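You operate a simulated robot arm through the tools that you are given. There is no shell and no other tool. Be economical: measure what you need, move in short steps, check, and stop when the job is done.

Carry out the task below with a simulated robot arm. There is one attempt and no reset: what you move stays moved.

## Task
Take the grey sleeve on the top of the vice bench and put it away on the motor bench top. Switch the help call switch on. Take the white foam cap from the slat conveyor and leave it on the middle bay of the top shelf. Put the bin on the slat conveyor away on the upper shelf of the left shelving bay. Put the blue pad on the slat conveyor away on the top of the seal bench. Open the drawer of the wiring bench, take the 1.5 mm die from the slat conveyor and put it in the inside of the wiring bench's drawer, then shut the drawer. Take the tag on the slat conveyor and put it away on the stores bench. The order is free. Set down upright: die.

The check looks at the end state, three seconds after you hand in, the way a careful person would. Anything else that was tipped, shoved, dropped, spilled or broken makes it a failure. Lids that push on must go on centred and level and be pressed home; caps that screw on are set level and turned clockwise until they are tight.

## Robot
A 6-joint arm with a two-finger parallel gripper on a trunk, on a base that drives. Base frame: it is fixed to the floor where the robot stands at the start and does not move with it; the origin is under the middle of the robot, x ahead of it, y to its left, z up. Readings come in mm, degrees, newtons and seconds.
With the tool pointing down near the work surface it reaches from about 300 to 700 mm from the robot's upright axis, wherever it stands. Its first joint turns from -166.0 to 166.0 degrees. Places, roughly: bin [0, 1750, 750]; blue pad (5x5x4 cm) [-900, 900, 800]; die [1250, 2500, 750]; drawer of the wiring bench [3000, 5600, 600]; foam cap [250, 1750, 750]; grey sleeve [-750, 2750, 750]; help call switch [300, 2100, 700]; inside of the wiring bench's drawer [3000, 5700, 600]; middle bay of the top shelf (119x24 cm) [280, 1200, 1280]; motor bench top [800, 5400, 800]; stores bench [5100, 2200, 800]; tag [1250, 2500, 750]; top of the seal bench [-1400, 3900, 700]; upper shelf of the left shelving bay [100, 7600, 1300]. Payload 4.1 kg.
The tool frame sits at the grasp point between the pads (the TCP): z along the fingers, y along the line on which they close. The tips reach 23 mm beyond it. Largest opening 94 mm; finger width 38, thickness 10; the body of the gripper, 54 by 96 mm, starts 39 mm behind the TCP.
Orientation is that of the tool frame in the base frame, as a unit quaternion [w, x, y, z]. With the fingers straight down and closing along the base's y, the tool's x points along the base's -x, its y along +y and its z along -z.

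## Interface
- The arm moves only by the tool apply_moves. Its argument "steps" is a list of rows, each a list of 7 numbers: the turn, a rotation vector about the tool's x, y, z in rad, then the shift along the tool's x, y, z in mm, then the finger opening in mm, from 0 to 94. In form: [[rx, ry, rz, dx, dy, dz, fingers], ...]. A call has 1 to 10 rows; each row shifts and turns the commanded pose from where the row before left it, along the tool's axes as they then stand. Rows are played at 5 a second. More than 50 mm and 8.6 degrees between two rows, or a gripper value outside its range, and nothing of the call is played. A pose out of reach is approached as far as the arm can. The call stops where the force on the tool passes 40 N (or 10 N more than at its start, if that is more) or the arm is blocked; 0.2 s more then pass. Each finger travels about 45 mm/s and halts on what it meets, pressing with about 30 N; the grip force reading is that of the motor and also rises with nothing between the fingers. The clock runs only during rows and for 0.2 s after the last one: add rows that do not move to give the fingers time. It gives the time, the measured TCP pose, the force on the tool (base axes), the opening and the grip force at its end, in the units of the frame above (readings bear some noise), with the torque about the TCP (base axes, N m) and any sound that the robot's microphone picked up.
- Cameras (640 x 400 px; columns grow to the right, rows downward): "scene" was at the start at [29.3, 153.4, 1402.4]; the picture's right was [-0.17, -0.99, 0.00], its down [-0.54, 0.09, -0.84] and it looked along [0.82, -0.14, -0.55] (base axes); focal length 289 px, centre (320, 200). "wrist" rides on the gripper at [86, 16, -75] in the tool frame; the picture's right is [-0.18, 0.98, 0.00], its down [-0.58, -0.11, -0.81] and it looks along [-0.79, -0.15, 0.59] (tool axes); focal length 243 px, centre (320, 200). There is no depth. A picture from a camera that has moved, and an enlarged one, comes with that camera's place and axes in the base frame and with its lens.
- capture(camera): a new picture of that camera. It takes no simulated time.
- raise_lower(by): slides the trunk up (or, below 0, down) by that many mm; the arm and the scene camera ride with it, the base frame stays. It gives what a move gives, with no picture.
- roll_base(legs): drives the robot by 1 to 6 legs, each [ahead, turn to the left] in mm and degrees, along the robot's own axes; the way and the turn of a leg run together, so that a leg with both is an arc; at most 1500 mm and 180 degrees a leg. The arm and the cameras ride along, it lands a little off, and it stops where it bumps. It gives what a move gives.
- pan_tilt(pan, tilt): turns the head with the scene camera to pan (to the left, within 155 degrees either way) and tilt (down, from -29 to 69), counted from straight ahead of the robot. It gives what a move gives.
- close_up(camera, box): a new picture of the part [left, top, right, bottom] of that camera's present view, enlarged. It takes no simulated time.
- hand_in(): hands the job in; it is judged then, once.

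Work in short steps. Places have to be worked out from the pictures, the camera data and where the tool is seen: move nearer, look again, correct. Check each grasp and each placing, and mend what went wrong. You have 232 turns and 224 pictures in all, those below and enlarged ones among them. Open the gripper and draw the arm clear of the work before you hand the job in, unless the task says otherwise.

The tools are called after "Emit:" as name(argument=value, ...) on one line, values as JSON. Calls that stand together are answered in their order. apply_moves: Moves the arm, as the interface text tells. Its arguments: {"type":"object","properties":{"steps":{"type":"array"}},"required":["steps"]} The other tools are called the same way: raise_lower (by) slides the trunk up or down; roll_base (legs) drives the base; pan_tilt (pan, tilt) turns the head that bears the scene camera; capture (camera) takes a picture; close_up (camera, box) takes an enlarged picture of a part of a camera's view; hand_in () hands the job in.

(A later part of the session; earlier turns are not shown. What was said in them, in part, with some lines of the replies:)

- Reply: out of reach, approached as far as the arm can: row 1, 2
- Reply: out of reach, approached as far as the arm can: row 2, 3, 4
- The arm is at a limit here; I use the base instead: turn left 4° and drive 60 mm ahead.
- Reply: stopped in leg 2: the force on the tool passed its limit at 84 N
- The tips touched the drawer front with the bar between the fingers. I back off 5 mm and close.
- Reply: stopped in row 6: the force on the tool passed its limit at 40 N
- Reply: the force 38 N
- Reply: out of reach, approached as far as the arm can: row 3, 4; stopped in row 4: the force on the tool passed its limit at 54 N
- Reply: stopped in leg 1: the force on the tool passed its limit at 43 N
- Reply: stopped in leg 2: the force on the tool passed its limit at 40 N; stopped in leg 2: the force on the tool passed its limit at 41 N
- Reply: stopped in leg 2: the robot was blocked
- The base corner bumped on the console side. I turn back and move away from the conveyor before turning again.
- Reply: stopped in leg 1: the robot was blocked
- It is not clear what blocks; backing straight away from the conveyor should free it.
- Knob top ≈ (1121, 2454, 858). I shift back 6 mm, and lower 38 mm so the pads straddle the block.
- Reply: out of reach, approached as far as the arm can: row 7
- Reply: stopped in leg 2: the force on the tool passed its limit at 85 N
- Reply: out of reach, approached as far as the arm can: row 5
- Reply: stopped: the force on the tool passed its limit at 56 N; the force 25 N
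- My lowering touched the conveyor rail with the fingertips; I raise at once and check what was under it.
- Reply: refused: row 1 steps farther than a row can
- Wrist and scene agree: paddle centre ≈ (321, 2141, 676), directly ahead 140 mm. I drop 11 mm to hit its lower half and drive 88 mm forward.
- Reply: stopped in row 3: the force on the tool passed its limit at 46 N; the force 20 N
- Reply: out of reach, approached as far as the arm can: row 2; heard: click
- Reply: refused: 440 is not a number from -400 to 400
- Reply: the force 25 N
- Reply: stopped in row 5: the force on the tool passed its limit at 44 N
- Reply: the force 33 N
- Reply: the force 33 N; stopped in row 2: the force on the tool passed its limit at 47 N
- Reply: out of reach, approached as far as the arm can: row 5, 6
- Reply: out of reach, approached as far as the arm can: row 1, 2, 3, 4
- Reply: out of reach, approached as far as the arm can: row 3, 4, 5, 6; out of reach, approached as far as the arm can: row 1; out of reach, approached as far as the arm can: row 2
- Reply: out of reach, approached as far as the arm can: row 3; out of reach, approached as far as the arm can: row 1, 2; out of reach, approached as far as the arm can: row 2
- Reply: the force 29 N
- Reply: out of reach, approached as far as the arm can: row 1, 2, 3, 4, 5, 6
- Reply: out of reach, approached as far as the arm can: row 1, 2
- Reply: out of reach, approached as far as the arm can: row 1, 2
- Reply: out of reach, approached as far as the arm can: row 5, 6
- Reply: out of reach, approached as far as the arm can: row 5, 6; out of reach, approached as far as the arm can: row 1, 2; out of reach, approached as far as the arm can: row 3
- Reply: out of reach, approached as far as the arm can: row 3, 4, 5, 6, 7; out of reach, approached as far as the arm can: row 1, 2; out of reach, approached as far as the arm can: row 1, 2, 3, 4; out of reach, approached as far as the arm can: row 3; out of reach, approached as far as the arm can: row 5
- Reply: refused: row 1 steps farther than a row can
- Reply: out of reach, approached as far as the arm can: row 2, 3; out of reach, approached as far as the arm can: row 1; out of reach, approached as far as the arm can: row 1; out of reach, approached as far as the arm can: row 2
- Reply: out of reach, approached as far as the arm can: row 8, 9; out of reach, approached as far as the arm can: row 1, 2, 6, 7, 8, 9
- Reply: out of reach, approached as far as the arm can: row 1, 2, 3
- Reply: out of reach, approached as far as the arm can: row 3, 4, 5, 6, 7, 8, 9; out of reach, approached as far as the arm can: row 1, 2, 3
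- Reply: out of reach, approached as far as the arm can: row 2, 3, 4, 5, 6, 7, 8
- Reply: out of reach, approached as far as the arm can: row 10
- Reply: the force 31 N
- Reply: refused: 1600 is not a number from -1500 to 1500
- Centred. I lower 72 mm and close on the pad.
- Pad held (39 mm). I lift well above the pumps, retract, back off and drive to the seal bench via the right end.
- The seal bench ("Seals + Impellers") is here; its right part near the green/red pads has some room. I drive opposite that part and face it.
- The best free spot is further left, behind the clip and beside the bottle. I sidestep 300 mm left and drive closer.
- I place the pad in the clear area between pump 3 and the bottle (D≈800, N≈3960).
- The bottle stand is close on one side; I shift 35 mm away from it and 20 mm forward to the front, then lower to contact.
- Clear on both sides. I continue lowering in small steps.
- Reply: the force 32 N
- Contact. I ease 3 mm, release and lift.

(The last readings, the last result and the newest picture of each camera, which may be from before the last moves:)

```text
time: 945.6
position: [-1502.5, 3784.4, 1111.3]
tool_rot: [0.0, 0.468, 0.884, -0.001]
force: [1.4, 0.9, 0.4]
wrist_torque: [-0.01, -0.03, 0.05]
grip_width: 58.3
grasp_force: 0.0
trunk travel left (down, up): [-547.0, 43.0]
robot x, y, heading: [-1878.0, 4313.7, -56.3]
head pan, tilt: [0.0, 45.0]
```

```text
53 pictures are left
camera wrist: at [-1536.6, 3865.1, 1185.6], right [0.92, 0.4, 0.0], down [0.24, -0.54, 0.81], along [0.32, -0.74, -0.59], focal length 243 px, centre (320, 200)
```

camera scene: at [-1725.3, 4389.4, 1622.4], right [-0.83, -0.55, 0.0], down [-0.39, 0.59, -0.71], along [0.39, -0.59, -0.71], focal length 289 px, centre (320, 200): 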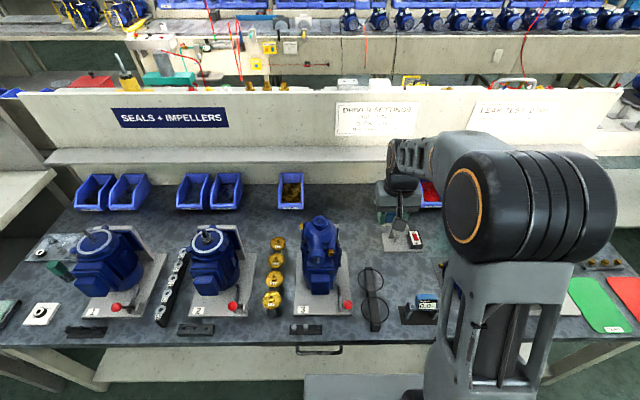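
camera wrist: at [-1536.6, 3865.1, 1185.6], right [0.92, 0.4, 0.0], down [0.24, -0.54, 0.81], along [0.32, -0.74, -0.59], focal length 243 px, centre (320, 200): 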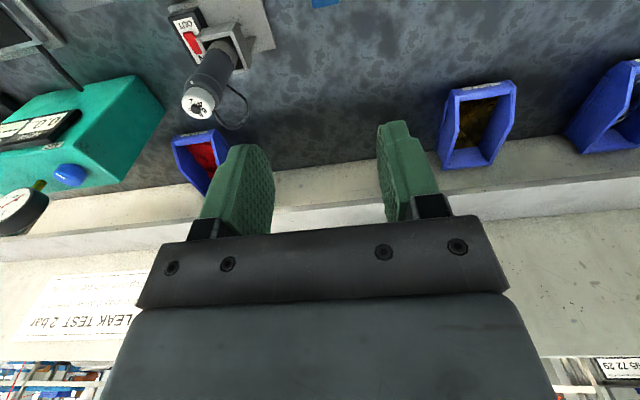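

The pad is in place. I retract and drive back to the front aisle, to the "Leak" tag.

Emit:
apply_moves(steps=[[0, 0, 0, 40, -5, 0, 94], [0, 0, 0, 40, -5, 0, 94], [0, 0, 0, 40, -5, 0, 94], [0, 0, 0, 40, -5, 0, 94]])

Emit:
roll_base(legs=[[-300, 0], [0, 90], [1500, 0], [1500, 0], [1500, 0], [1500, 0]])

Emit:
roll_base(legs=[[130, 0], [0, -90], [1500, 0], [1400, 0], [0, -90]])

```text
time: 946.6
position: [-1610.5, 3905.2, 1110.3]
tool_rot: [0.001, 0.469, 0.883, -0.002]
force: [0.3, -0.9, -0.9]
wrist_torque: [0.02, -0.01, 0.01]
grip_width: 93.9
grasp_force: 0.0
trunk travel left (down, up): [-547.0, 43.0]
robot x, y, heading: [-1880.9, 4312.9, -56.2]
head pan, tilt: [0.0, 45.0]
```

```text
time: 980.6
position: [3280.6, 8276.4, 1109.9]
tool_rot: [0.001, -0.307, 0.952, -0.001]
force: [0.5, 0.7, -0.7]
wrist_torque: [-0.03, 0.04, -0.03]
grip_width: 93.9
grasp_force: 0.0
trunk travel left (down, up): [-547.0, 43.0]
robot x, y, heading: [2882.8, 7997.3, 34.9]
head pan, tilt: [0.0, 45.0]
```

```text
time: 1003.2
position: [4215.1, 5387.1, 1110.2]
tool_rot: [-0.002, 0.951, 0.309, -0.002]
force: [0.6, 0.2, 0.3]
wrist_torque: [-0.02, -0.01, -0.04]
grip_width: 93.7
grasp_force: 0.2
trunk travel left (down, up): [-547.0, 43.0]
robot x, y, heading: [4611.2, 5668.9, -144.5]
head pan, tilt: [0.0, 45.0]
```

Emit:
roll_base(legs=[[1500, 0], [1500, 0], [1500, 0], [70, 0], [0, 88]])

Emit:
capture(camera="scene")

Emit:
capture(camera="wrist")

```text
time: 1029.0
position: [1183.4, 2575.3, 1109.3]
tool_rot: [0.0, 0.468, 0.884, -0.002]
force: [-0.7, 0.0, 0.0]
wrist_torque: [0.0, 0.02, -0.01]
grip_width: 94.1
grasp_force: 0.0
trunk travel left (down, up): [-547.0, 43.0]
robot x, y, heading: [912.0, 2982.8, -56.6]
head pan, tilt: [0.0, 45.0]
```

```text
52 pictures are left
camera scene: at [1065.9, 3059.8, 1582.4], right [-0.83, -0.55, 0.0], down [-0.39, 0.59, -0.71], along [0.39, -0.59, -0.71], focal length 289 px, centre (320, 200)
```

scene: 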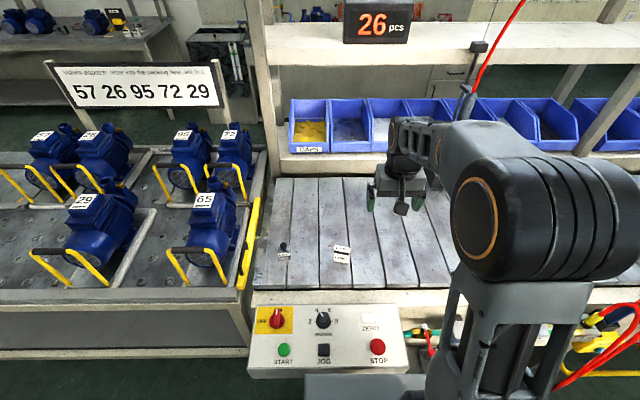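

```text
51 pictures are left
camera wrist: at [1148.4, 2655.8, 1185.4], right [0.92, 0.4, 0.0], down [0.24, -0.54, 0.81], along [0.32, -0.74, -0.59], focal length 243 px, centre (320, 200)
```

wrist: 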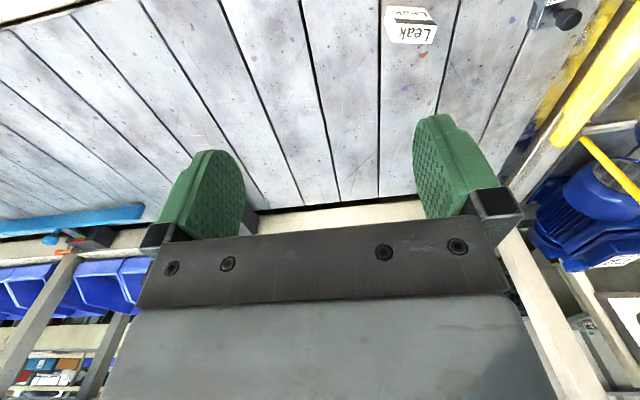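

Both cameras place the tag at (1300, 2591). I move above it and lower.

Emit:
apply_moves(steps=[[0, 0, 0, -18, 36, 0, 88], [0, 0, 0, -18, 36, 0, 88], [0, 0, 0, -16, 34, 0, 88]])

Emit:
raise_lower(by=-200)

Emit:
capture(camera="wrist")

```text
time: 1029.8
position: [1300.4, 2591.8, 1109.6]
tool_rot: [0.0, 0.469, 0.883, -0.003]
force: [-0.2, 0.6, 0.1]
wrist_torque: [0.0, -0.01, -0.03]
grip_width: 88.0
grasp_force: 0.1
trunk travel left (down, up): [-547.0, 43.0]
robot x, y, heading: [910.5, 2980.6, -56.1]
head pan, tilt: [0.0, 45.0]
```

```text
time: 1032.0
position: [1299.4, 2590.7, 909.2]
tool_rot: [0.001, 0.468, 0.884, -0.001]
force: [-0.7, -0.8, -0.1]
wrist_torque: [0.0, 0.01, 0.0]
grip_width: 88.0
grasp_force: 0.0
trunk travel left (down, up): [-347.0, 243.0]
robot x, y, heading: [917.8, 2981.0, -56.6]
head pan, tilt: [0.0, 45.0]
```

```text
50 pictures are left
camera wrist: at [1265.4, 2672.0, 985.1], right [0.92, 0.4, 0.0], down [0.24, -0.54, 0.81], along [0.32, -0.74, -0.59], focal length 243 px, centre (320, 200)
```

wrist: 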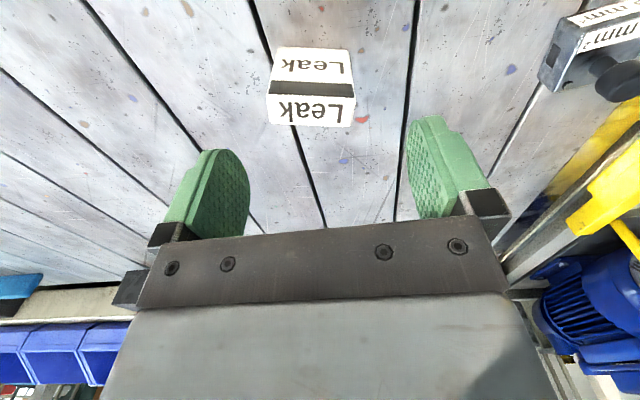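

Emit:
apply_moves(steps=[[0, 0, 0, -5, -8, 25, 88], [0, 0, 0, 0, 0, 25, 88], [0, 0, 0, 0, 0, 18, 88], [0, 0, 0, 0, 0, 9, 88], [0, 0, 0, 0, 0, 0, 75], [0, 0, 0, 0, 0, 0, 62], [0, 0, 0, 0, 0, 0, 50], [0, 0, 0, 0, 0, 0, 45], [0, 0, 0, 0, 0, 0, 45]])

Emit:
capture(camera="wrist")

```text
time: 1034.0
position: [1295.3, 2582.8, 832.0]
tool_rot: [-0.001, 0.469, 0.883, -0.002]
force: [0.6, -0.2, -0.3]
wrist_torque: [0.02, -0.01, -0.02]
grip_width: 51.5
grasp_force: 29.9
trunk travel left (down, up): [-347.0, 243.0]
robot x, y, heading: [915.4, 2982.8, -56.4]
head pan, tilt: [0.0, 45.0]
```

```text
49 pictures are left
camera wrist: at [1261.7, 2662.7, 908.6], right [0.92, 0.4, 0.0], down [0.24, -0.54, 0.81], along [0.32, -0.74, -0.59], focal length 243 px, centre (320, 200)
```

wrist: 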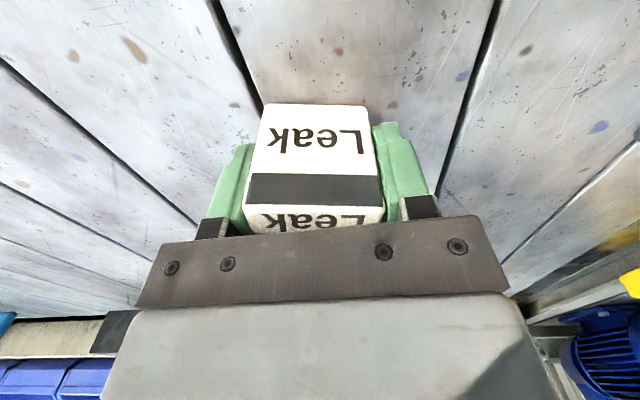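

Tag held (51.5 mm). I lift, retract, and start the drive round to the stores bench.

Emit:
raise_lower(by=240)

Emit:
apply_moves(steps=[[0, 0, 0, 15, -35, -30, 45], [0, 0, 0, 15, -35, -30, 45], [0, 0, 0, 15, -35, -20, 45]])

Emit:
roll_base(legs=[[-40, 0], [0, 91.2], [1500, 0], [1500, 0], [1500, 0], [1500, 0]])

Emit:
capture(camera="wrist")

```text
time: 1036.5
position: [1296.0, 2582.0, 1073.8]
tool_rot: [-0.001, 0.469, 0.883, -0.002]
force: [0.0, -0.6, 0.0]
wrist_torque: [0.0, 0.0, 0.02]
grip_width: 51.6
grasp_force: 30.1
trunk travel left (down, up): [-587.0, 3.0]
robot x, y, heading: [912.8, 2985.2, -56.5]
head pan, tilt: [0.0, 45.0]
```

```text
time: 1037.3
position: [1182.4, 2561.4, 1153.4]
tool_rot: [0.0, 0.468, 0.884, -0.002]
force: [0.4, 0.4, -0.8]
wrist_torque: [-0.04, -0.04, 0.0]
grip_width: 51.7
grasp_force: 30.1
trunk travel left (down, up): [-587.0, 3.0]
robot x, y, heading: [913.2, 2982.2, -56.2]
head pan, tilt: [0.0, 45.0]
```

```text
time: 1070.2
position: [6204.4, 6780.9, 1152.4]
tool_rot: [0.002, -0.306, 0.952, -0.001]
force: [-0.6, -0.1, -1.0]
wrist_torque: [0.01, -0.02, 0.01]
grip_width: 50.0
grasp_force: 29.5
trunk travel left (down, up): [-587.0, 3.0]
robot x, y, heading: [5791.4, 6499.5, 35.2]
head pan, tilt: [0.0, 45.0]
```

```text
48 pictures are left
camera wrist: at [6124.4, 6744.1, 1228.6], right [-0.42, 0.91, 0.0], down [0.53, 0.25, 0.81], along [0.73, 0.34, -0.59], focal length 243 px, centre (320, 200)
```

wrist: 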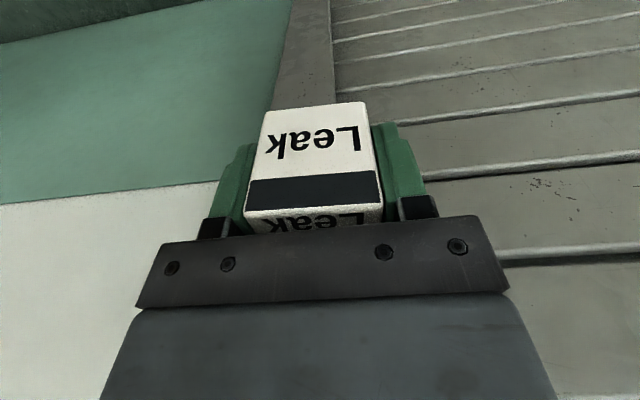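

Emit:
roll_base(legs=[[0, -95.7], [1150, 0], [1100, 0], [0, -86], [1400, 0], [1300, 0]])

Emit:
pan_tilt(pan=70, tilt=30)

Emit:
capture(camera="scene")

```text
time: 1101.8
position: [4255.7, 2786.7, 1152.5]
tool_rot: [-0.001, 0.956, 0.294, -0.001]
force: [-0.6, 0.1, 0.0]
wrist_torque: [-0.01, -0.01, 0.0]
grip_width: 49.2
grasp_force: 29.9
trunk travel left (down, up): [-587.0, 3.0]
robot x, y, heading: [4682.2, 3062.1, -146.1]
head pan, tilt: [0.0, 45.0]
```

```text
time: 1103.2
position: [4254.9, 2788.2, 1152.3]
tool_rot: [-0.002, 0.956, 0.294, -0.001]
force: [0.3, 0.0, 0.3]
wrist_torque: [0.0, 0.04, -0.01]
grip_width: 49.6
grasp_force: 29.9
trunk travel left (down, up): [-587.0, 3.0]
robot x, y, heading: [4678.1, 3058.9, -146.3]
head pan, tilt: [70.0, 30.0]
```

```text
47 pictures are left
camera scene: at [4843.3, 2866.8, 1645.0], right [-0.97, -0.24, 0.0], down [-0.12, 0.49, -0.87], along [0.21, -0.84, -0.5], focal length 289 px, centre (320, 200)
```

scene: 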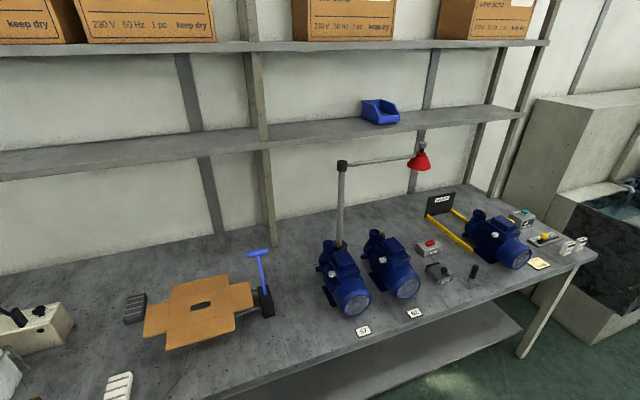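

The stores bench is here with free space in front. I turn to face it and approach.

Emit:
roll_base(legs=[[0, 89.7], [240, 0]])

Emit:
pan_tilt(pan=0, tilt=45)

Emit:
capture(camera="scene")

Emit:
capture(camera="wrist")

```text
time: 1108.7
position: [5064.3, 2423.0, 1151.9]
tool_rot: [-0.001, 0.481, 0.877, -0.002]
force: [0.6, 0.3, -0.5]
wrist_torque: [0.01, -0.02, 0.02]
grip_width: 49.4
grasp_force: 30.1
trunk travel left (down, up): [-587.0, 3.0]
robot x, y, heading: [4805.6, 2854.2, -57.9]
head pan, tilt: [70.0, 30.0]
```

```text
time: 1110.2
position: [5063.6, 2423.0, 1152.2]
tool_rot: [0.0, 0.481, 0.877, -0.002]
force: [0.0, -0.4, -0.6]
wrist_torque: [0.0, -0.02, 0.0]
grip_width: 49.1
grasp_force: 29.7
trunk travel left (down, up): [-587.0, 3.0]
robot x, y, heading: [4809.1, 2849.6, -57.9]
head pan, tilt: [0.0, 45.0]
```

```text
46 pictures are left
camera scene: at [4960.0, 2925.9, 1622.4], right [-0.85, -0.53, 0.0], down [-0.38, 0.6, -0.71], along [0.38, -0.6, -0.71], focal length 289 px, centre (320, 200)
```

scene: 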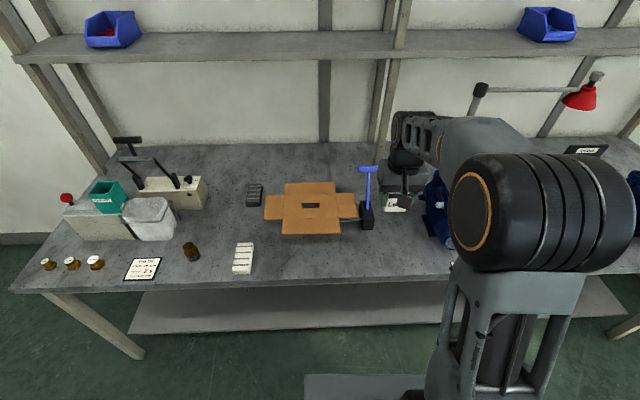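

```text
45 pictures are left
camera wrist: at [5031.7, 2504.7, 1228.6], right [0.93, 0.37, 0.0], down [0.22, -0.55, 0.81], along [0.3, -0.75, -0.59], focal length 243 px, centre (320, 200)
```

wrist: 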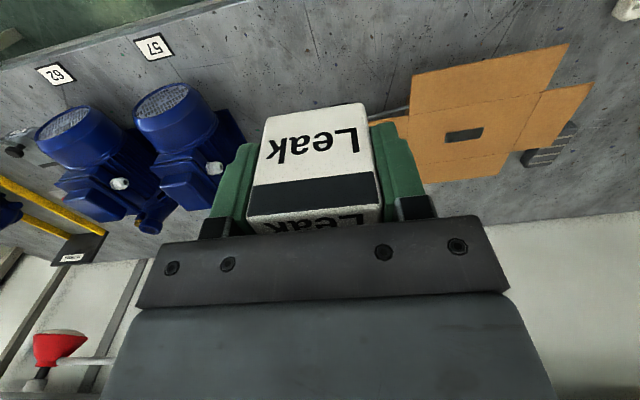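

Plenty of free space straight ahead. I move over it and lower.

Emit:
apply_moves(steps=[[0, 0, 0, -38, -2, 0, 45], [0, 0, 0, -38, -2, 0, 45], [0, 0, 0, -38, -1, 0, 45]])

Emit:
raise_lower(by=-250)

Emit:
apply_moves(steps=[[0, 0, 0, 0, 0, 15, 45], [0, 0, 0, 0, 0, 10, 45], [0, 0, 0, 0, 0, 8, 45], [0, 0, 0, 0, 0, 4, 45], [0, 0, 0, 0, 0, 4, 45], [0, 0, 0, 0, 0, 4, 45], [0, 0, 0, 0, 0, 4, 45], [0, 0, 0, 0, 0, 4, 45]])

Emit:
capture(camera="wrist")

```text
time: 1111.0
position: [5118.9, 2323.3, 1152.3]
tool_rot: [0.0, 0.481, 0.877, -0.002]
force: [0.7, -0.1, -0.7]
wrist_torque: [-0.01, 0.02, -0.02]
grip_width: 49.1
grasp_force: 29.8
trunk travel left (down, up): [-587.0, 3.0]
robot x, y, heading: [4807.2, 2856.9, -58.0]
head pan, tilt: [0.0, 45.0]
```

```text
time: 1113.5
position: [5120.0, 2322.7, 902.8]
tool_rot: [0.0, 0.481, 0.877, -0.002]
force: [0.5, -0.6, -0.2]
wrist_torque: [0.06, -0.01, 0.01]
grip_width: 49.2
grasp_force: 30.2
trunk travel left (down, up): [-337.0, 253.0]
robot x, y, heading: [4802.6, 2857.3, -58.1]
head pan, tilt: [0.0, 45.0]
```

```text
time: 1115.3
position: [5119.9, 2324.3, 849.4]
tool_rot: [0.0, 0.481, 0.876, -0.001]
force: [0.0, -0.1, 0.4]
wrist_torque: [-0.03, 0.01, 0.01]
grip_width: 49.3
grasp_force: 29.9
trunk travel left (down, up): [-337.0, 253.0]
robot x, y, heading: [4805.7, 2852.6, -57.8]
head pan, tilt: [0.0, 45.0]
```

```text
44 pictures are left
camera wrist: at [5087.4, 2405.2, 925.6], right [0.93, 0.37, 0.0], down [0.22, -0.55, 0.81], along [0.3, -0.75, -0.59], focal length 243 px, centre (320, 200)
```

wrist: 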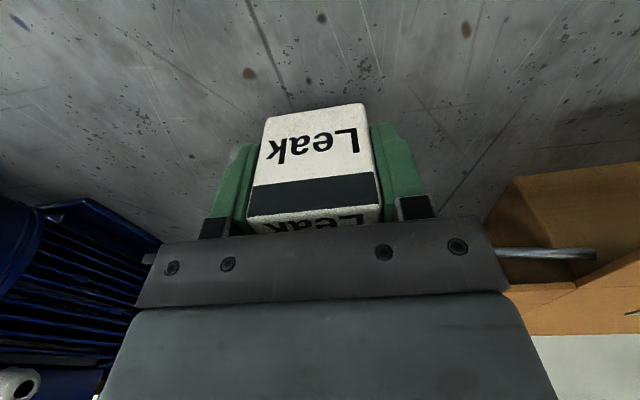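

The T-handle tool is close behind the hand; I shift 35 mm to the front and lower to contact.

Emit:
apply_moves(steps=[[0, 0, 0, 35, -8, 0, 45], [0, 0, 0, 0, 0, 4, 45], [0, 0, 0, 0, 0, 4, 45], [0, 0, 0, 0, 0, 4, 45], [0, 0, 0, 0, 0, 4, 45], [0, 0, 0, 0, 0, 3, 45], [0, 0, 0, 0, 0, 3, 45], [0, 0, 0, 0, 0, 3, 45], [0, 0, 0, 0, 0, 3, 45], [0, 0, 0, 0, 0, 3, 45]])

```text
time: 1117.6
position: [5095.1, 2348.4, 823.7]
tool_rot: [0.004, 0.481, 0.877, -0.005]
force: [-3.1, 6.8, 16.0]
wrist_torque: [0.61, -0.18, 0.25]
grip_width: 49.4
grasp_force: 29.9
trunk travel left (down, up): [-337.0, 253.0]
robot x, y, heading: [4804.7, 2856.2, -58.0]
head pan, tilt: [0.0, 45.0]
stopped in row 10: the force on the tool passed its limit at 41 N (the readings are from after the stop); the commanded pose is now the measured one
```

Contact. I ease, release and lift, then check.

Emit:
apply_moves(steps=[[0, 0, 0, 0, 0, -3, 50], [0, 0, 0, 0, 0, 0, 62], [0, 0, 0, 0, 0, 0, 70], [0, 0, 0, 0, 0, 0, 70], [0, 0, 0, 0, 0, -30, 70], [0, 0, 0, 0, 0, -45, 70], [0, 0, 0, 0, 0, -45, 70], [0, 0, 0, 0, 0, -45, 70]])

Emit:
raise_lower(by=150)

Emit:
capture(camera="wrist")

```text
time: 1119.4
position: [5095.3, 2349.2, 989.9]
tool_rot: [0.002, 0.481, 0.877, -0.003]
force: [-0.4, -1.5, -0.2]
wrist_torque: [0.02, 0.01, 0.01]
grip_width: 70.1
grasp_force: 0.0
trunk travel left (down, up): [-337.0, 253.0]
robot x, y, heading: [4806.5, 2853.5, -57.9]
head pan, tilt: [0.0, 45.0]
```

```text
time: 1121.2
position: [5095.1, 2348.8, 1138.5]
tool_rot: [0.004, 0.481, 0.877, -0.003]
force: [-0.4, 0.5, -1.0]
wrist_torque: [-0.02, 0.0, 0.02]
grip_width: 70.1
grasp_force: 0.0
trunk travel left (down, up): [-487.0, 103.0]
robot x, y, heading: [4804.0, 2852.5, -58.1]
head pan, tilt: [0.0, 45.0]
```

```text
43 pictures are left
camera wrist: at [5062.4, 2430.8, 1213.9], right [0.93, 0.37, 0.0], down [0.22, -0.54, 0.81], along [0.3, -0.75, -0.58], focal length 243 px, centre (320, 200)
```

wrist: 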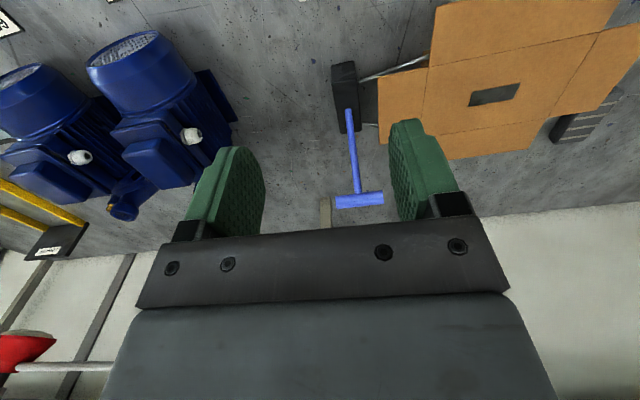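

Emit:
apply_moves(steps=[[0, 0, 0, 30, -5, 0, 94], [0, 0, 0, 30, -5, 0, 94]])

Emit:
roll_base(legs=[[-220, 0]])

Emit:
capture(camera="wrist")

```text
time: 1121.8
position: [5052.0, 2395.5, 1138.2]
tool_rot: [0.003, 0.481, 0.877, -0.004]
force: [-0.7, -0.7, 0.7]
wrist_torque: [0.02, 0.03, 0.02]
grip_width: 94.0
grasp_force: 0.0
trunk travel left (down, up): [-487.0, 103.0]
robot x, y, heading: [4809.7, 2853.9, -58.0]
head pan, tilt: [0.0, 45.0]
```

```text
time: 1123.5
position: [4937.1, 2580.6, 1137.9]
tool_rot: [0.003, 0.481, 0.877, -0.004]
force: [0.0, -0.7, 0.1]
wrist_torque: [-0.02, 0.01, -0.01]
grip_width: 94.2
grasp_force: 0.0
trunk travel left (down, up): [-487.0, 103.0]
robot x, y, heading: [4692.8, 3040.0, -58.1]
head pan, tilt: [0.0, 45.0]
```

```text
42 pictures are left
camera wrist: at [4905.4, 2661.8, 1213.6], right [0.93, 0.37, 0.0], down [0.22, -0.54, 0.81], along [0.3, -0.75, -0.58], focal length 243 px, centre (320, 200)
```

wrist: 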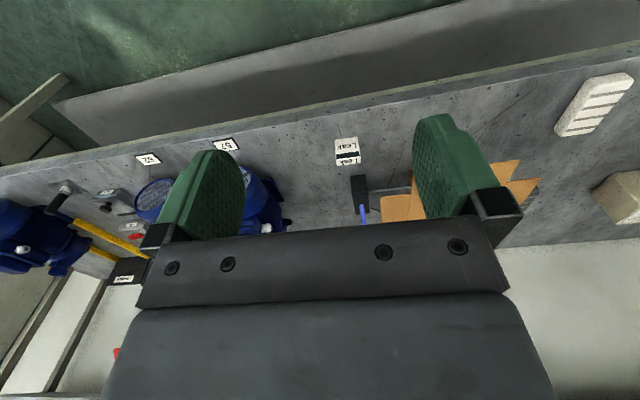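

The tag stands on the stores bench. Last item: the foam cap. I drive back around to the far aisle opposite it.

Emit:
roll_base(legs=[[0, 91.6], [1400, 0], [1300, 0], [0, 86.2], [1130, 0], [1130, 0]])

Emit:
roll_base(legs=[[0, 95], [1500, 0], [1500, 0], [1500, 0], [1500, 0]])

```text
time: 1154.8
position: [5557.5, 6963.6, 1138.7]
tool_rot: [-0.003, 0.869, -0.495, -0.003]
force: [-0.7, 0.7, -0.9]
wrist_torque: [-0.01, -0.02, -0.03]
grip_width: 93.9
grasp_force: 0.0
trunk travel left (down, up): [-487.0, 103.0]
robot x, y, heading: [5789.8, 6498.6, 120.3]
head pan, tilt: [0.0, 45.0]
```

```text
time: 1187.3
position: [525.0, 2681.0, 1138.7]
tool_rot: [0.0, 0.946, 0.323, -0.004]
force: [-0.3, -0.4, 1.1]
wrist_torque: [0.05, 0.03, 0.01]
grip_width: 94.2
grasp_force: 0.1
trunk travel left (down, up): [-487.0, 103.0]
robot x, y, heading: [960.3, 2965.2, -142.6]
head pan, tilt: [0.0, 45.0]
```

I ended slightly close to the conveyor; I correct outward while advancing, then turn to face the cap.

Emit:
roll_base(legs=[[0, -12.4], [700, 0], [0, 8.5], [585, 0], [0, 90]])

Emit:
capture(camera="scene")

Emit:
capture(camera="wrist")

```text
time: 1199.3
position: [91.3, 1901.2, 1137.7]
tool_rot: [0.003, 0.472, 0.882, -0.002]
force: [-0.6, -0.4, -0.1]
wrist_torque: [0.01, -0.02, -0.01]
grip_width: 94.2
grasp_force: 0.1
trunk travel left (down, up): [-487.0, 103.0]
robot x, y, heading: [-167.1, 2356.8, -56.9]
head pan, tilt: [0.0, 45.0]
```

```text
41 pictures are left
camera scene: at [-14.6, 2429.4, 1522.4], right [-0.84, -0.55, 0.0], down [-0.39, 0.59, -0.71], along [0.39, -0.59, -0.71], focal length 289 px, centre (320, 200)
```

scene: 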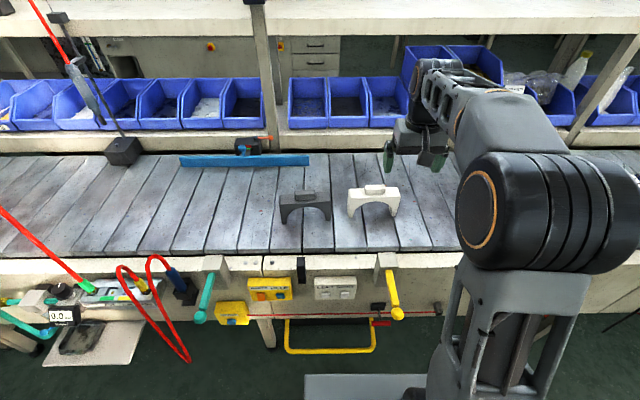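

```text
40 pictures are left
camera wrist: at [56.8, 1981.4, 1213.5], right [0.92, 0.39, 0.0], down [0.23, -0.54, 0.81], along [0.32, -0.75, -0.58], focal length 243 px, centre (320, 200)
```

wrist: 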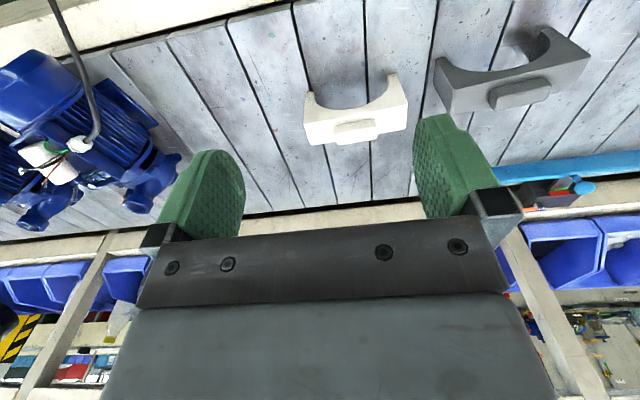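

The white cap is a ~160 mm arch with a ridge on top. Before gripping, I test how high the tool-down hand can go (shelf needs about 1330–1380).

Emit:
raise_lower(by=101)

Emit:
apply_moves(steps=[[0, 0, 0, 10, 0, -30, 94], [0, 0, 0, 10, 0, -30, 94], [0, 0, 0, 0, 0, -25, 94], [0, 0, 0, 0, 0, -25, 94]])

Emit:
close_up(camera="scene", box=[260, 170, 420, 270])

```text
time: 1200.6
position: [90.3, 1899.1, 1239.0]
tool_rot: [0.003, 0.472, 0.882, -0.003]
force: [0.0, 0.0, 0.2]
wrist_torque: [-0.01, 0.01, 0.04]
grip_width: 94.1
grasp_force: 0.1
trunk travel left (down, up): [-588.0, 2.0]
robot x, y, heading: [-168.9, 2355.1, -56.8]
head pan, tilt: [0.0, 45.0]
```

```text
time: 1201.6
position: [78.0, 1917.8, 1349.9]
tool_rot: [0.002, 0.472, 0.882, -0.003]
force: [0.1, -0.3, 0.0]
wrist_torque: [-0.04, 0.01, -0.01]
grip_width: 93.7
grasp_force: 0.1
trunk travel left (down, up): [-588.0, 2.0]
robot x, y, heading: [-167.2, 2355.3, -56.9]
head pan, tilt: [0.0, 45.0]
```

```text
4.00 times, centred on (340, 220) of scene
camera zoom: at [-14.7, 2429.4, 1623.4], right [-0.84, -0.55, 0.0], down [-0.39, 0.59, -0.71], along [0.39, -0.59, -0.71], focal length 1155 px, centre (240, 120)
```

zoom: 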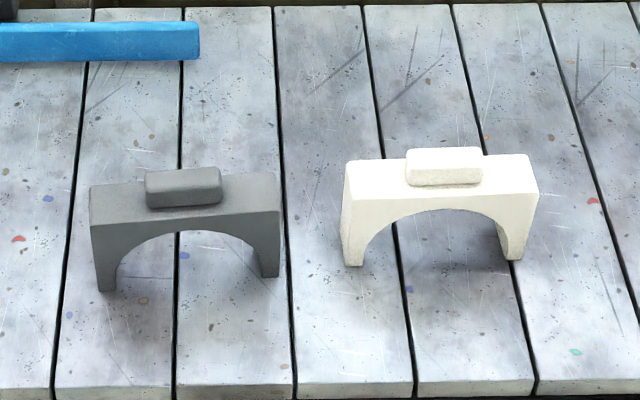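

1350 is fine. I test 50 mm more.

Emit:
apply_moves(steps=[[0, 0, 0, 15, 0, -20, 94], [0, 0, 0, 15, 0, -20, 94], [0, 0, 0, 0, 0, -10, 94]])

```text
time: 1202.4
position: [62.9, 1942.7, 1397.9]
tool_rot: [0.002, 0.472, 0.882, -0.003]
force: [-0.1, 0.7, 0.2]
wrist_torque: [-0.01, -0.02, 0.0]
grip_width: 93.9
grasp_force: 0.0
trunk travel left (down, up): [-588.0, 2.0]
robot x, y, heading: [-162.8, 2351.2, -56.7]
head pan, tilt: [0.0, 45.0]
```

Height 1400 is reachable, so gripping the ridge works. Ridge triangulates to (213, 1765, 885). I go over it.

Emit:
roll_base(legs=[[75, 0]])

Emit:
apply_moves(steps=[[0, 0, 0, -20, 6, 40, 94], [0, 0, 0, -20, 6, 45, 94], [0, 0, 0, -25, 7, 40, 94], [0, 0, 0, -40, 7, 25, 94], [0, 0, 0, -45, 0, 0, 94]])

Emit:
raise_lower(by=-260)

Emit:
capture(camera="wrist")

```text
time: 1203.5
position: [104.7, 1878.7, 1398.6]
tool_rot: [0.002, 0.472, 0.882, -0.004]
force: [0.6, 0.0, -0.6]
wrist_torque: [0.01, 0.02, 0.0]
grip_width: 94.2
grasp_force: 0.1
trunk travel left (down, up): [-588.0, 2.0]
robot x, y, heading: [-124.9, 2292.0, -56.8]
head pan, tilt: [0.0, 45.0]
```

```text
time: 1204.7
position: [208.8, 1765.7, 1248.7]
tool_rot: [0.002, 0.472, 0.882, -0.003]
force: [0.1, 0.4, -0.3]
wrist_torque: [-0.01, -0.01, 0.03]
grip_width: 94.1
grasp_force: 0.1
trunk travel left (down, up): [-588.0, 2.0]
robot x, y, heading: [-128.9, 2292.0, -57.0]
head pan, tilt: [0.0, 45.0]
```

```text
time: 1207.3
position: [208.7, 1767.3, 989.2]
tool_rot: [0.003, 0.472, 0.882, -0.003]
force: [0.6, -0.2, -0.3]
wrist_torque: [-0.01, 0.01, -0.04]
grip_width: 93.9
grasp_force: 0.0
trunk travel left (down, up): [-328.0, 262.0]
robot x, y, heading: [-123.8, 2292.4, -56.7]
head pan, tilt: [0.0, 45.0]
```

```text
38 pictures are left
camera wrist: at [174.4, 1849.8, 1064.6], right [0.92, 0.39, 0.0], down [0.23, -0.54, 0.81], along [0.32, -0.75, -0.58], focal length 243 px, centre (320, 200)
```

wrist: 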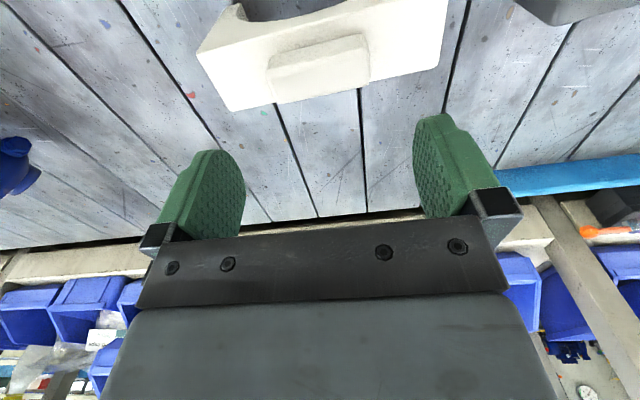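

Emit:
apply_moves(steps=[[0, 0, 0, 6, 1, 30, 94], [0, 0, 0, 0, 0, 30, 94], [0, 0, 0, 0, 0, 26, 94]])

Emit:
capture(camera="wrist")

Emit:
close_up(camera="scene", box=[290, 120, 450, 220])

```text
time: 1208.2
position: [206.3, 1773.7, 915.4]
tool_rot: [0.014, 0.471, 0.882, -0.01]
force: [-4.1, 6.6, 19.4]
wrist_torque: [0.64, -0.06, 0.08]
grip_width: 94.0
grasp_force: 0.0
trunk travel left (down, up): [-328.0, 262.0]
robot x, y, heading: [-126.1, 2293.5, -56.9]
head pan, tilt: [0.0, 45.0]
stopped in row 3: the force on the tool passed its limit at 46 N (the readings are from after the stop); the commanded pose is now the measured one
```

```text
37 pictures are left
camera wrist: at [171.3, 1856.5, 989.6], right [0.92, 0.39, 0.0], down [0.22, -0.52, 0.82], along [0.33, -0.76, -0.57], focal length 243 px, centre (320, 200)
```

wrist: 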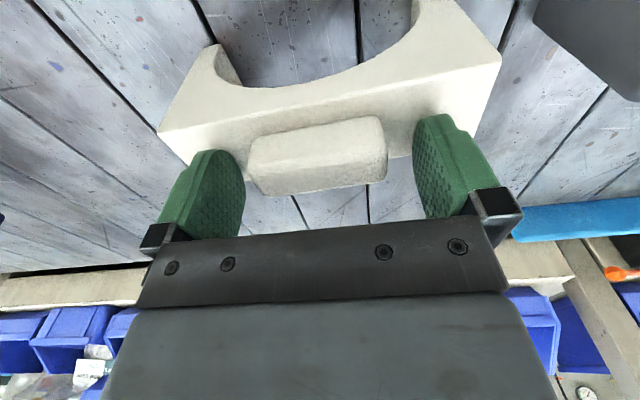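

```text
4.00 times, centred on (370, 170) of scene
camera zoom: at [25.0, 2368.9, 1363.7], right [-0.84, -0.55, 0.0], down [-0.39, 0.59, -0.71], along [0.39, -0.59, -0.71], focal length 1155 px, centre (120, 320)
```

zoom: 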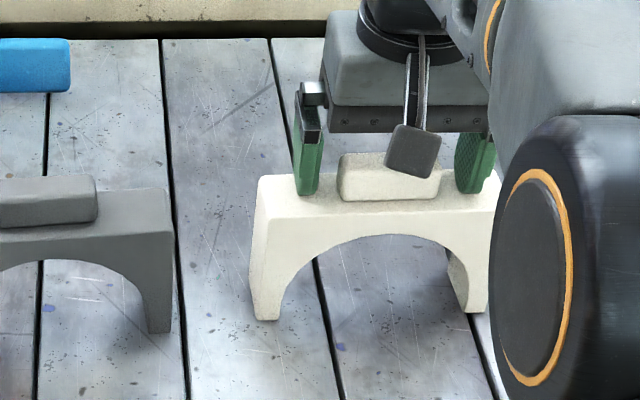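

Fingertips rest on the arch either side of the ridge. I lift 4 mm, centre, and close on the ridge.

Emit:
apply_moves(steps=[[-0.02, 0.01, 0, 0, -4, -4, 94], [0, 0, 0, 0, 0, 0, 82], [0, 0, 0, 0, 0, 0, 70], [0, 0, 0, 0, 0, 0, 58], [0, 0, 0, 0, 0, 0, 48], [0, 0, 0, 0, 0, 0, 45], [0, 0, 0, 0, 0, 0, 45]])

Emit:
raise_lower(by=40)

Emit:
capture(camera="wrist")

```text
time: 1209.8
position: [204.1, 1770.1, 917.0]
tool_rot: [0.012, 0.47, 0.882, 0.003]
force: [3.7, 0.8, 10.6]
wrist_torque: [-0.09, 0.48, -0.01]
grip_width: 63.5
grasp_force: 29.9
trunk travel left (down, up): [-328.0, 262.0]
robot x, y, heading: [-127.2, 2290.6, -56.6]
head pan, tilt: [0.0, 45.0]
```

```text
time: 1210.7
position: [203.3, 1769.4, 956.1]
tool_rot: [0.011, 0.471, 0.882, 0.004]
force: [0.2, 0.3, -1.3]
wrist_torque: [0.02, -0.01, -0.01]
grip_width: 63.4
grasp_force: 30.0
trunk travel left (down, up): [-368.0, 222.0]
robot x, y, heading: [-124.9, 2290.1, -56.7]
head pan, tilt: [0.0, 45.0]
```

```text
35 pictures are left
camera wrist: at [168.2, 1850.8, 1030.8], right [0.92, 0.39, 0.02], down [0.21, -0.54, 0.81], along [0.33, -0.74, -0.58], focal length 243 px, centre (320, 200)
```

wrist: 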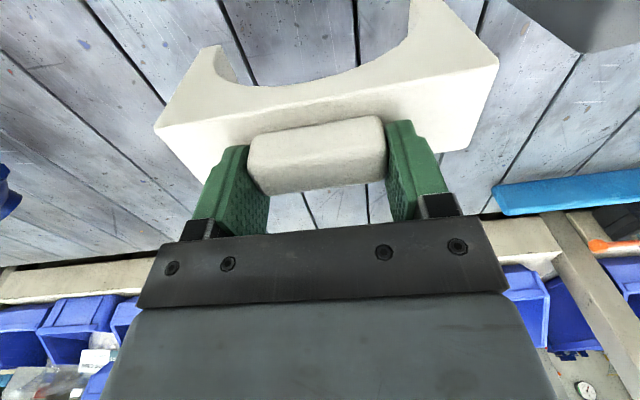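

The cap is held by its ridge (63 mm). I raise, retract, and drive around to the near aisle.

Emit:
raise_lower(by=220)

Emit:
apply_moves(steps=[[0, 0, 0, 40, -6, -10, 45], [0, 0, 0, 40, -6, -10, 45], [0, 0, 0, 40, -6, -10, 45], [0, 0, 0, 30, -6, 0, 45]])

Emit:
roll_base(legs=[[-85, 0], [0, 91], [1500, 0], [1500, 0], [1500, 0], [1500, 0]])

Emit:
roll_base(legs=[[1270, 0], [0, -95.5]])

```text
time: 1213.0
position: [204.0, 1771.0, 1176.5]
tool_rot: [0.012, 0.471, 0.882, 0.004]
force: [0.8, -0.4, 0.0]
wrist_torque: [0.04, 0.04, -0.02]
grip_width: 63.5
grasp_force: 30.6
trunk travel left (down, up): [-588.0, 2.0]
robot x, y, heading: [-124.8, 2290.0, -56.7]
head pan, tilt: [0.0, 45.0]
```

```text
time: 1214.0
position: [100.4, 1882.5, 1203.2]
tool_rot: [0.011, 0.472, 0.881, 0.003]
force: [-0.3, 0.1, -0.6]
wrist_torque: [0.0, 0.01, 0.01]
grip_width: 63.3
grasp_force: 30.3
trunk travel left (down, up): [-588.0, 2.0]
robot x, y, heading: [-122.2, 2295.7, -56.7]
head pan, tilt: [0.0, 45.0]
```

```text
time: 1246.9
position: [5187.6, 5948.7, 1203.4]
tool_rot: [0.006, -0.303, 0.953, 0.011]
force: [-0.6, -0.8, -0.9]
wrist_torque: [0.0, 0.02, 0.0]
grip_width: 63.3
grasp_force: 29.8
trunk travel left (down, up): [-588.0, 2.0]
robot x, y, heading: [4784.2, 5710.8, 34.7]
head pan, tilt: [0.0, 45.0]
```

```text
time: 1257.4
position: [6018.1, 6014.1, 1202.3]
tool_rot: [0.011, 0.503, 0.864, 0.003]
force: [0.7, 0.2, 0.2]
wrist_torque: [-0.01, 0.02, -0.03]
grip_width: 63.3
grasp_force: 30.0
trunk travel left (down, up): [-588.0, 2.0]
robot x, y, heading: [5821.3, 6442.2, -61.0]
head pan, tilt: [0.0, 45.0]
```

Emit:
roll_base(legs=[[1050, 0], [1010, 0], [0, -85.5], [1500, 0], [1500, 0], [1500, 0]])

Emit:
roll_base(legs=[[1500, 0], [1200, 0]])

Emit:
pan_tilt(pan=-90, tilt=25)

Emit:
capture(camera="scene")

```text
time: 1292.4
position: [2616.0, 1996.2, 1203.9]
tool_rot: [0.011, 0.959, 0.282, -0.005]
force: [1.0, 0.8, -0.8]
wrist_torque: [-0.01, 0.03, -0.01]
grip_width: 62.9
grasp_force: 30.0
trunk travel left (down, up): [-588.0, 2.0]
robot x, y, heading: [3030.7, 2215.6, -147.9]
head pan, tilt: [0.0, 45.0]
```

```text
time: 1305.5
position: [338.4, 555.1, 1203.5]
tool_rot: [0.011, 0.96, 0.281, -0.006]
force: [-0.7, -0.5, -1.0]
wrist_torque: [-0.02, -0.01, 0.01]
grip_width: 63.1
grasp_force: 30.2
trunk travel left (down, up): [-588.0, 2.0]
robot x, y, heading: [753.8, 774.2, -147.8]
head pan, tilt: [0.0, 45.0]
```

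```text
time: 1307.2
position: [338.5, 554.7, 1204.6]
tool_rot: [0.012, 0.96, 0.28, -0.006]
force: [0.3, 0.0, -0.2]
wrist_torque: [0.0, -0.01, 0.01]
grip_width: 63.4
grasp_force: 29.9
trunk travel left (down, up): [-588.0, 2.0]
robot x, y, heading: [752.5, 773.2, -148.0]
head pan, tilt: [-90.0, 25.0]
```

```text
34 pictures are left
camera scene: at [845.0, 743.9, 1654.0], right [0.85, 0.53, 0.0], down [0.23, -0.36, -0.91], along [-0.48, 0.77, -0.42], focal length 289 px, centre (320, 200)
```

scene: 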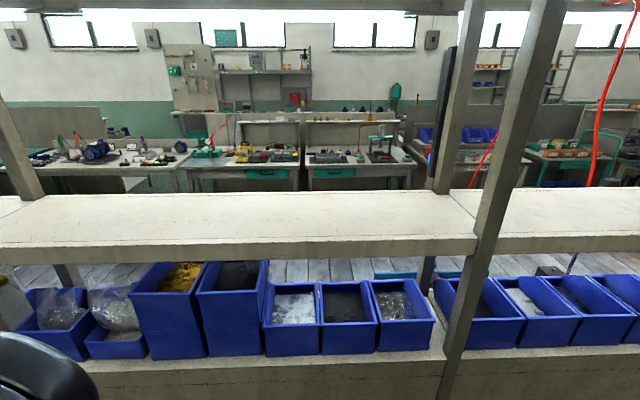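

The middle bay is empty right here (D 270–1500). Before turning I raise the cap above shelf height.

Emit:
apply_moves(steps=[[0, 0, 0, 12, 0, -40, 45], [0, 0, 0, 12, 0, -40, 45], [0, 0, 0, 12, 0, -40, 45], [0, 0, 0, 12, 0, -40, 45], [0, 0, 0, 12, 0, -30, 45], [0, 0, 0, 5, 0, -20, 45]])

```text
time: 1308.6
position: [394.9, 594.2, 1412.1]
tool_rot: [0.011, 0.96, 0.281, -0.005]
force: [0.3, 0.1, -0.4]
wrist_torque: [-0.02, 0.01, 0.02]
grip_width: 63.3
grasp_force: 29.4
trunk travel left (down, up): [-588.0, 2.0]
robot x, y, heading: [749.7, 771.6, -147.9]
head pan, tilt: [-90.0, 25.0]
```

Emit:
apply_moves(steps=[[0, 0, 0, 0, 0, -12, 45], [0, 0, 0, 0, 0, -12, 45]])

Emit:
roll_base(legs=[[0, -88.6]])

Emit:
pan_tilt(pan=0, tilt=35)

Emit:
capture(camera="scene")

Emit:
capture(camera="wrist")

```text
time: 1309.2
position: [395.2, 594.7, 1436.4]
tool_rot: [0.011, 0.96, 0.281, -0.006]
force: [-0.4, 0.3, -0.1]
wrist_torque: [0.01, -0.04, 0.0]
grip_width: 63.5
grasp_force: 29.7
trunk travel left (down, up): [-588.0, 2.0]
robot x, y, heading: [754.6, 774.0, -148.0]
head pan, tilt: [-90.0, 25.0]
```

```text
time: 1313.4
position: [567.8, 1127.8, 1435.3]
tool_rot: [0.004, 0.882, -0.471, -0.012]
force: [-0.2, -0.4, 0.1]
wrist_torque: [-0.01, 0.0, -0.01]
grip_width: 63.6
grasp_force: 29.9
trunk travel left (down, up): [-588.0, 2.0]
robot x, y, heading: [754.0, 772.9, 123.3]
head pan, tilt: [-90.0, 25.0]
```

```text
time: 1315.0
position: [567.5, 1128.1, 1436.2]
tool_rot: [0.004, 0.882, -0.471, -0.012]
force: [0.0, -0.6, -0.6]
wrist_torque: [0.01, -0.02, 0.0]
grip_width: 63.3
grasp_force: 29.5
trunk travel left (down, up): [-588.0, 2.0]
robot x, y, heading: [755.3, 774.1, 123.2]
head pan, tilt: [0.0, 35.0]
```

```text
33 pictures are left
camera scene: at [600.3, 707.0, 1638.2], right [0.84, 0.55, 0.0], down [0.31, -0.48, -0.82], along [-0.45, 0.68, -0.57], focal length 289 px, centre (320, 200)
```

scene: 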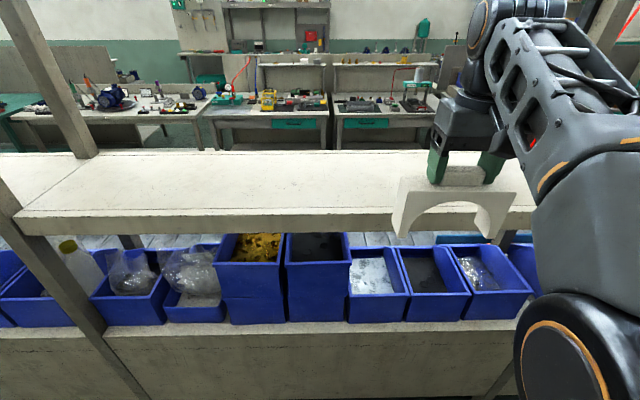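

```text
32 pictures are left
camera wrist: at [604.5, 1046.4, 1510.7], right [-0.92, -0.39, 0.02], down [-0.21, 0.54, 0.81], along [-0.33, 0.74, -0.58], focal length 243 px, centre (320, 200)
```

wrist: 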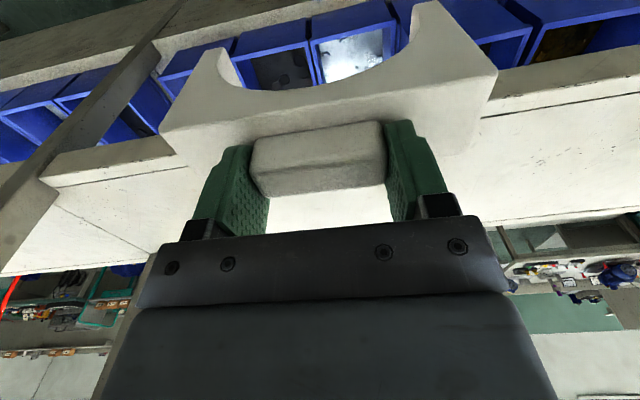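

The cap bottom (~1322) is above the shelf. I drive in 130 mm and extend 75 mm so the cap is over the middle of the shelf.

Emit:
roll_base(legs=[[135, 0]])

Emit:
apply_moves(steps=[[0, 0, 0, -25, 0, 0, 45], [0, 0, 0, -25, 0, 0, 45], [0, 0, 0, -30, 0, 0, 45]])

Emit:
capture(camera="scene")

```text
time: 1316.3
position: [490.4, 1244.5, 1435.5]
tool_rot: [0.003, 0.882, -0.471, -0.011]
force: [-0.5, 1.0, 0.3]
wrist_torque: [-0.05, -0.04, -0.02]
grip_width: 63.2
grasp_force: 30.8
trunk travel left (down, up): [-588.0, 2.0]
robot x, y, heading: [678.2, 890.4, 123.4]
head pan, tilt: [0.0, 35.0]
```

```text
time: 1317.1
position: [447.5, 1311.6, 1436.4]
tool_rot: [0.005, 0.882, -0.471, -0.01]
force: [0.1, 1.6, -1.1]
wrist_torque: [-0.04, -0.01, -0.05]
grip_width: 63.3
grasp_force: 29.8
trunk travel left (down, up): [-588.0, 2.0]
robot x, y, heading: [678.1, 888.1, 123.3]
head pan, tilt: [0.0, 35.0]
```

```text
31 pictures are left
camera scene: at [523.8, 823.5, 1638.2], right [0.84, 0.55, 0.0], down [0.32, -0.48, -0.82], along [-0.45, 0.68, -0.57], focal length 289 px, centre (320, 200)
```

scene: 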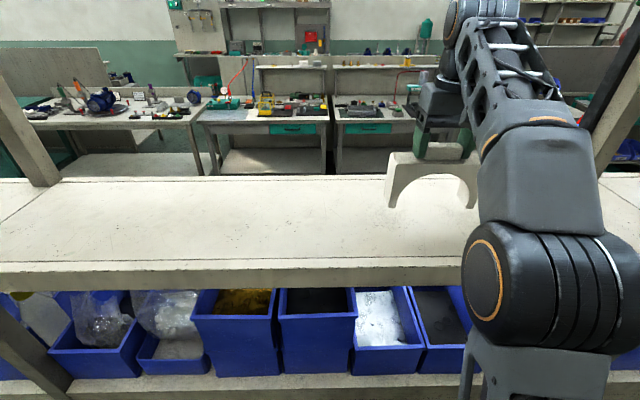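

The cap is well over the shelf. I lower to contact.

Emit:
apply_moves(steps=[[0, 0, 0, 0, 0, 10, 45], [0, 0, 0, 0, 0, 8, 45], [0, 0, 0, 0, 0, 5, 45], [0, 0, 0, 0, 0, 4, 45], [0, 0, 0, 0, 0, 4, 45], [0, 0, 0, 0, 0, 4, 45], [0, 0, 0, 0, 0, 4, 45], [0, 0, 0, 0, 0, 4, 45], [0, 0, 0, 0, 0, 4, 45]])

```text
time: 1318.7
position: [445.4, 1307.2, 1406.9]
tool_rot: [-0.003, 0.882, -0.471, -0.019]
force: [0.2, -2.9, 13.7]
wrist_torque: [-0.03, -1.02, -0.19]
grip_width: 63.3
grasp_force: 29.6
trunk travel left (down, up): [-588.0, 2.0]
robot x, y, heading: [677.5, 886.1, 123.7]
head pan, tilt: [0.0, 35.0]
stopped in row 7: the force on the tool passed its limit at 45 N (the readings are from after the stop); the commanded pose is now the measured one
```

Contact at shelf height. I ease up 3 mm to relax, then open gently.

Emit:
apply_moves(steps=[[0, 0, 0, 0, 0, -3, 50], [0, 0, 0, 0, 0, 0, 66], [0, 0, 0, 0, 0, 0, 78], [0, 0, 0, 0, 0, 0, 86], [0, 0, 0, 0, 0, 0, 86]])

Emit:
capture(camera="wrist")

Emit:
close_up(camera="scene", box=[340, 100, 540, 260])

```text
time: 1319.9
position: [445.8, 1309.7, 1408.0]
tool_rot: [0.0, 0.882, -0.471, -0.017]
force: [-0.5, 0.4, -0.2]
wrist_torque: [0.01, 0.01, 0.0]
grip_width: 86.3
grasp_force: 0.1
trunk travel left (down, up): [-588.0, 2.0]
robot x, y, heading: [675.7, 890.9, 123.1]
head pan, tilt: [0.0, 35.0]
```

```text
30 pictures are left
camera wrist: at [483.9, 1227.2, 1481.1], right [-0.92, -0.39, 0.02], down [-0.21, 0.53, 0.82], along [-0.33, 0.75, -0.57], focal length 243 px, centre (320, 200)
```

wrist: 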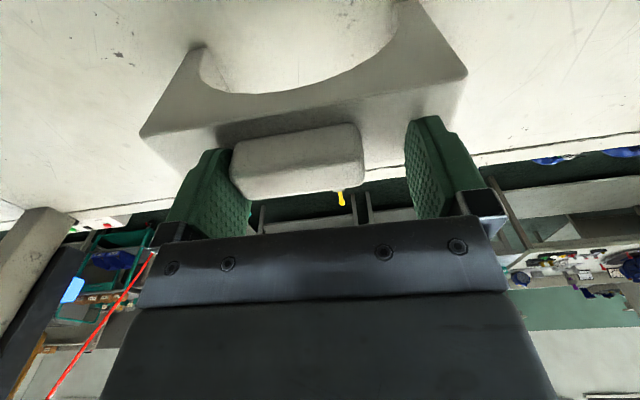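

```text
2.50 times, centred on (440, 180) of scene
camera zoom: at [524.4, 822.4, 1638.2], right [0.84, 0.55, 0.0], down [0.32, -0.48, -0.82], along [-0.45, 0.68, -0.57], focal length 722 px, centre (20, 250)
```

zoom: 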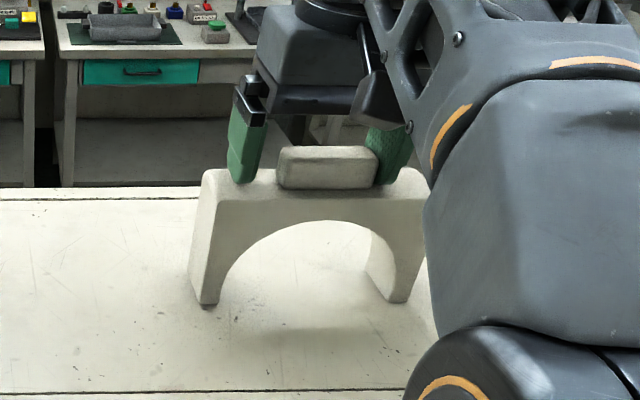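

The cap stands on the shelf. I raise the fingers and withdraw backward.

Emit:
apply_moves(steps=[[0, 0, 0, 0, 0, -8, 94], [0, 0, 0, 0, 0, -10, 94], [0, 0, 0, 0, 0, -10, 94]])

Emit:
roll_base(legs=[[-250, 0]])

Emit:
capture(camera="scene")

```text
time: 1320.7
position: [447.3, 1308.9, 1434.7]
tool_rot: [-0.001, 0.882, -0.471, -0.018]
force: [0.0, -0.8, -0.9]
wrist_torque: [-0.02, -0.01, 0.0]
grip_width: 94.0
grasp_force: 0.1
trunk travel left (down, up): [-588.0, 2.0]
robot x, y, heading: [677.6, 891.0, 123.1]
head pan, tilt: [0.0, 35.0]
```

```text
time: 1322.5
position: [586.7, 1099.5, 1435.7]
tool_rot: [-0.001, 0.882, -0.472, -0.018]
force: [0.5, -0.8, -0.2]
wrist_torque: [-0.01, 0.01, 0.02]
grip_width: 93.8
grasp_force: 0.0
trunk travel left (down, up): [-588.0, 2.0]
robot x, y, heading: [815.3, 676.6, 123.1]
head pan, tilt: [0.0, 35.0]
```

```text
28 pictures are left
camera scene: at [662.4, 611.9, 1638.2], right [0.84, 0.55, 0.0], down [0.31, -0.48, -0.82], along [-0.45, 0.69, -0.57], focal length 289 px, centre (320, 200)
```

scene: 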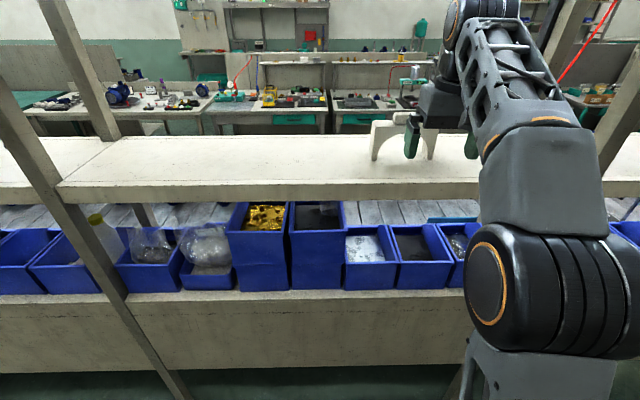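

Everything is placed, the gripper is open and the arm is clear; I hand in.

Emit:
hand_in()

```text
The job is handed in.
```

I finished all seven parts of the task and handed the job in. The checks were by camera and force readings; I did not look into the wiring bench drawer again after shutting it, so the die was last seen standing upright just before.

- **Grey sleeve:** it stands upright on the motor bench top, in the gap between the two rotor pads.
- **Help call switch:** I pressed the blue rocker under "HELP", heard a click, and it now tilts the opposite way from the "PARTS" one.
- **White foam cap:** it stands on the middle bay of the top shelf.
- **Bin:** it sits level on the upper shelf of the left shelving bay, beside the "Bolts" bin, with its washers inside. I set it down once on the grey wall bench on the way to change the grip.
- **Blue pad:** it lies on the top of the seal bench, between pump 3 and the bottle stand.
- **1.5 mm die:** it is inside the wiring bench's drawer, which I pushed fully shut.
- **Tag:** it stands on the stores bench, near the front edge.

I touched other things twice. The base was blocked twice at the conveyor side near the console while turning. I also lowered the fingertips onto the conveyor rail beside the black post by the "LEFT RIGHT" panel. Nothing looked moved or damaged in the pictures afterwards.
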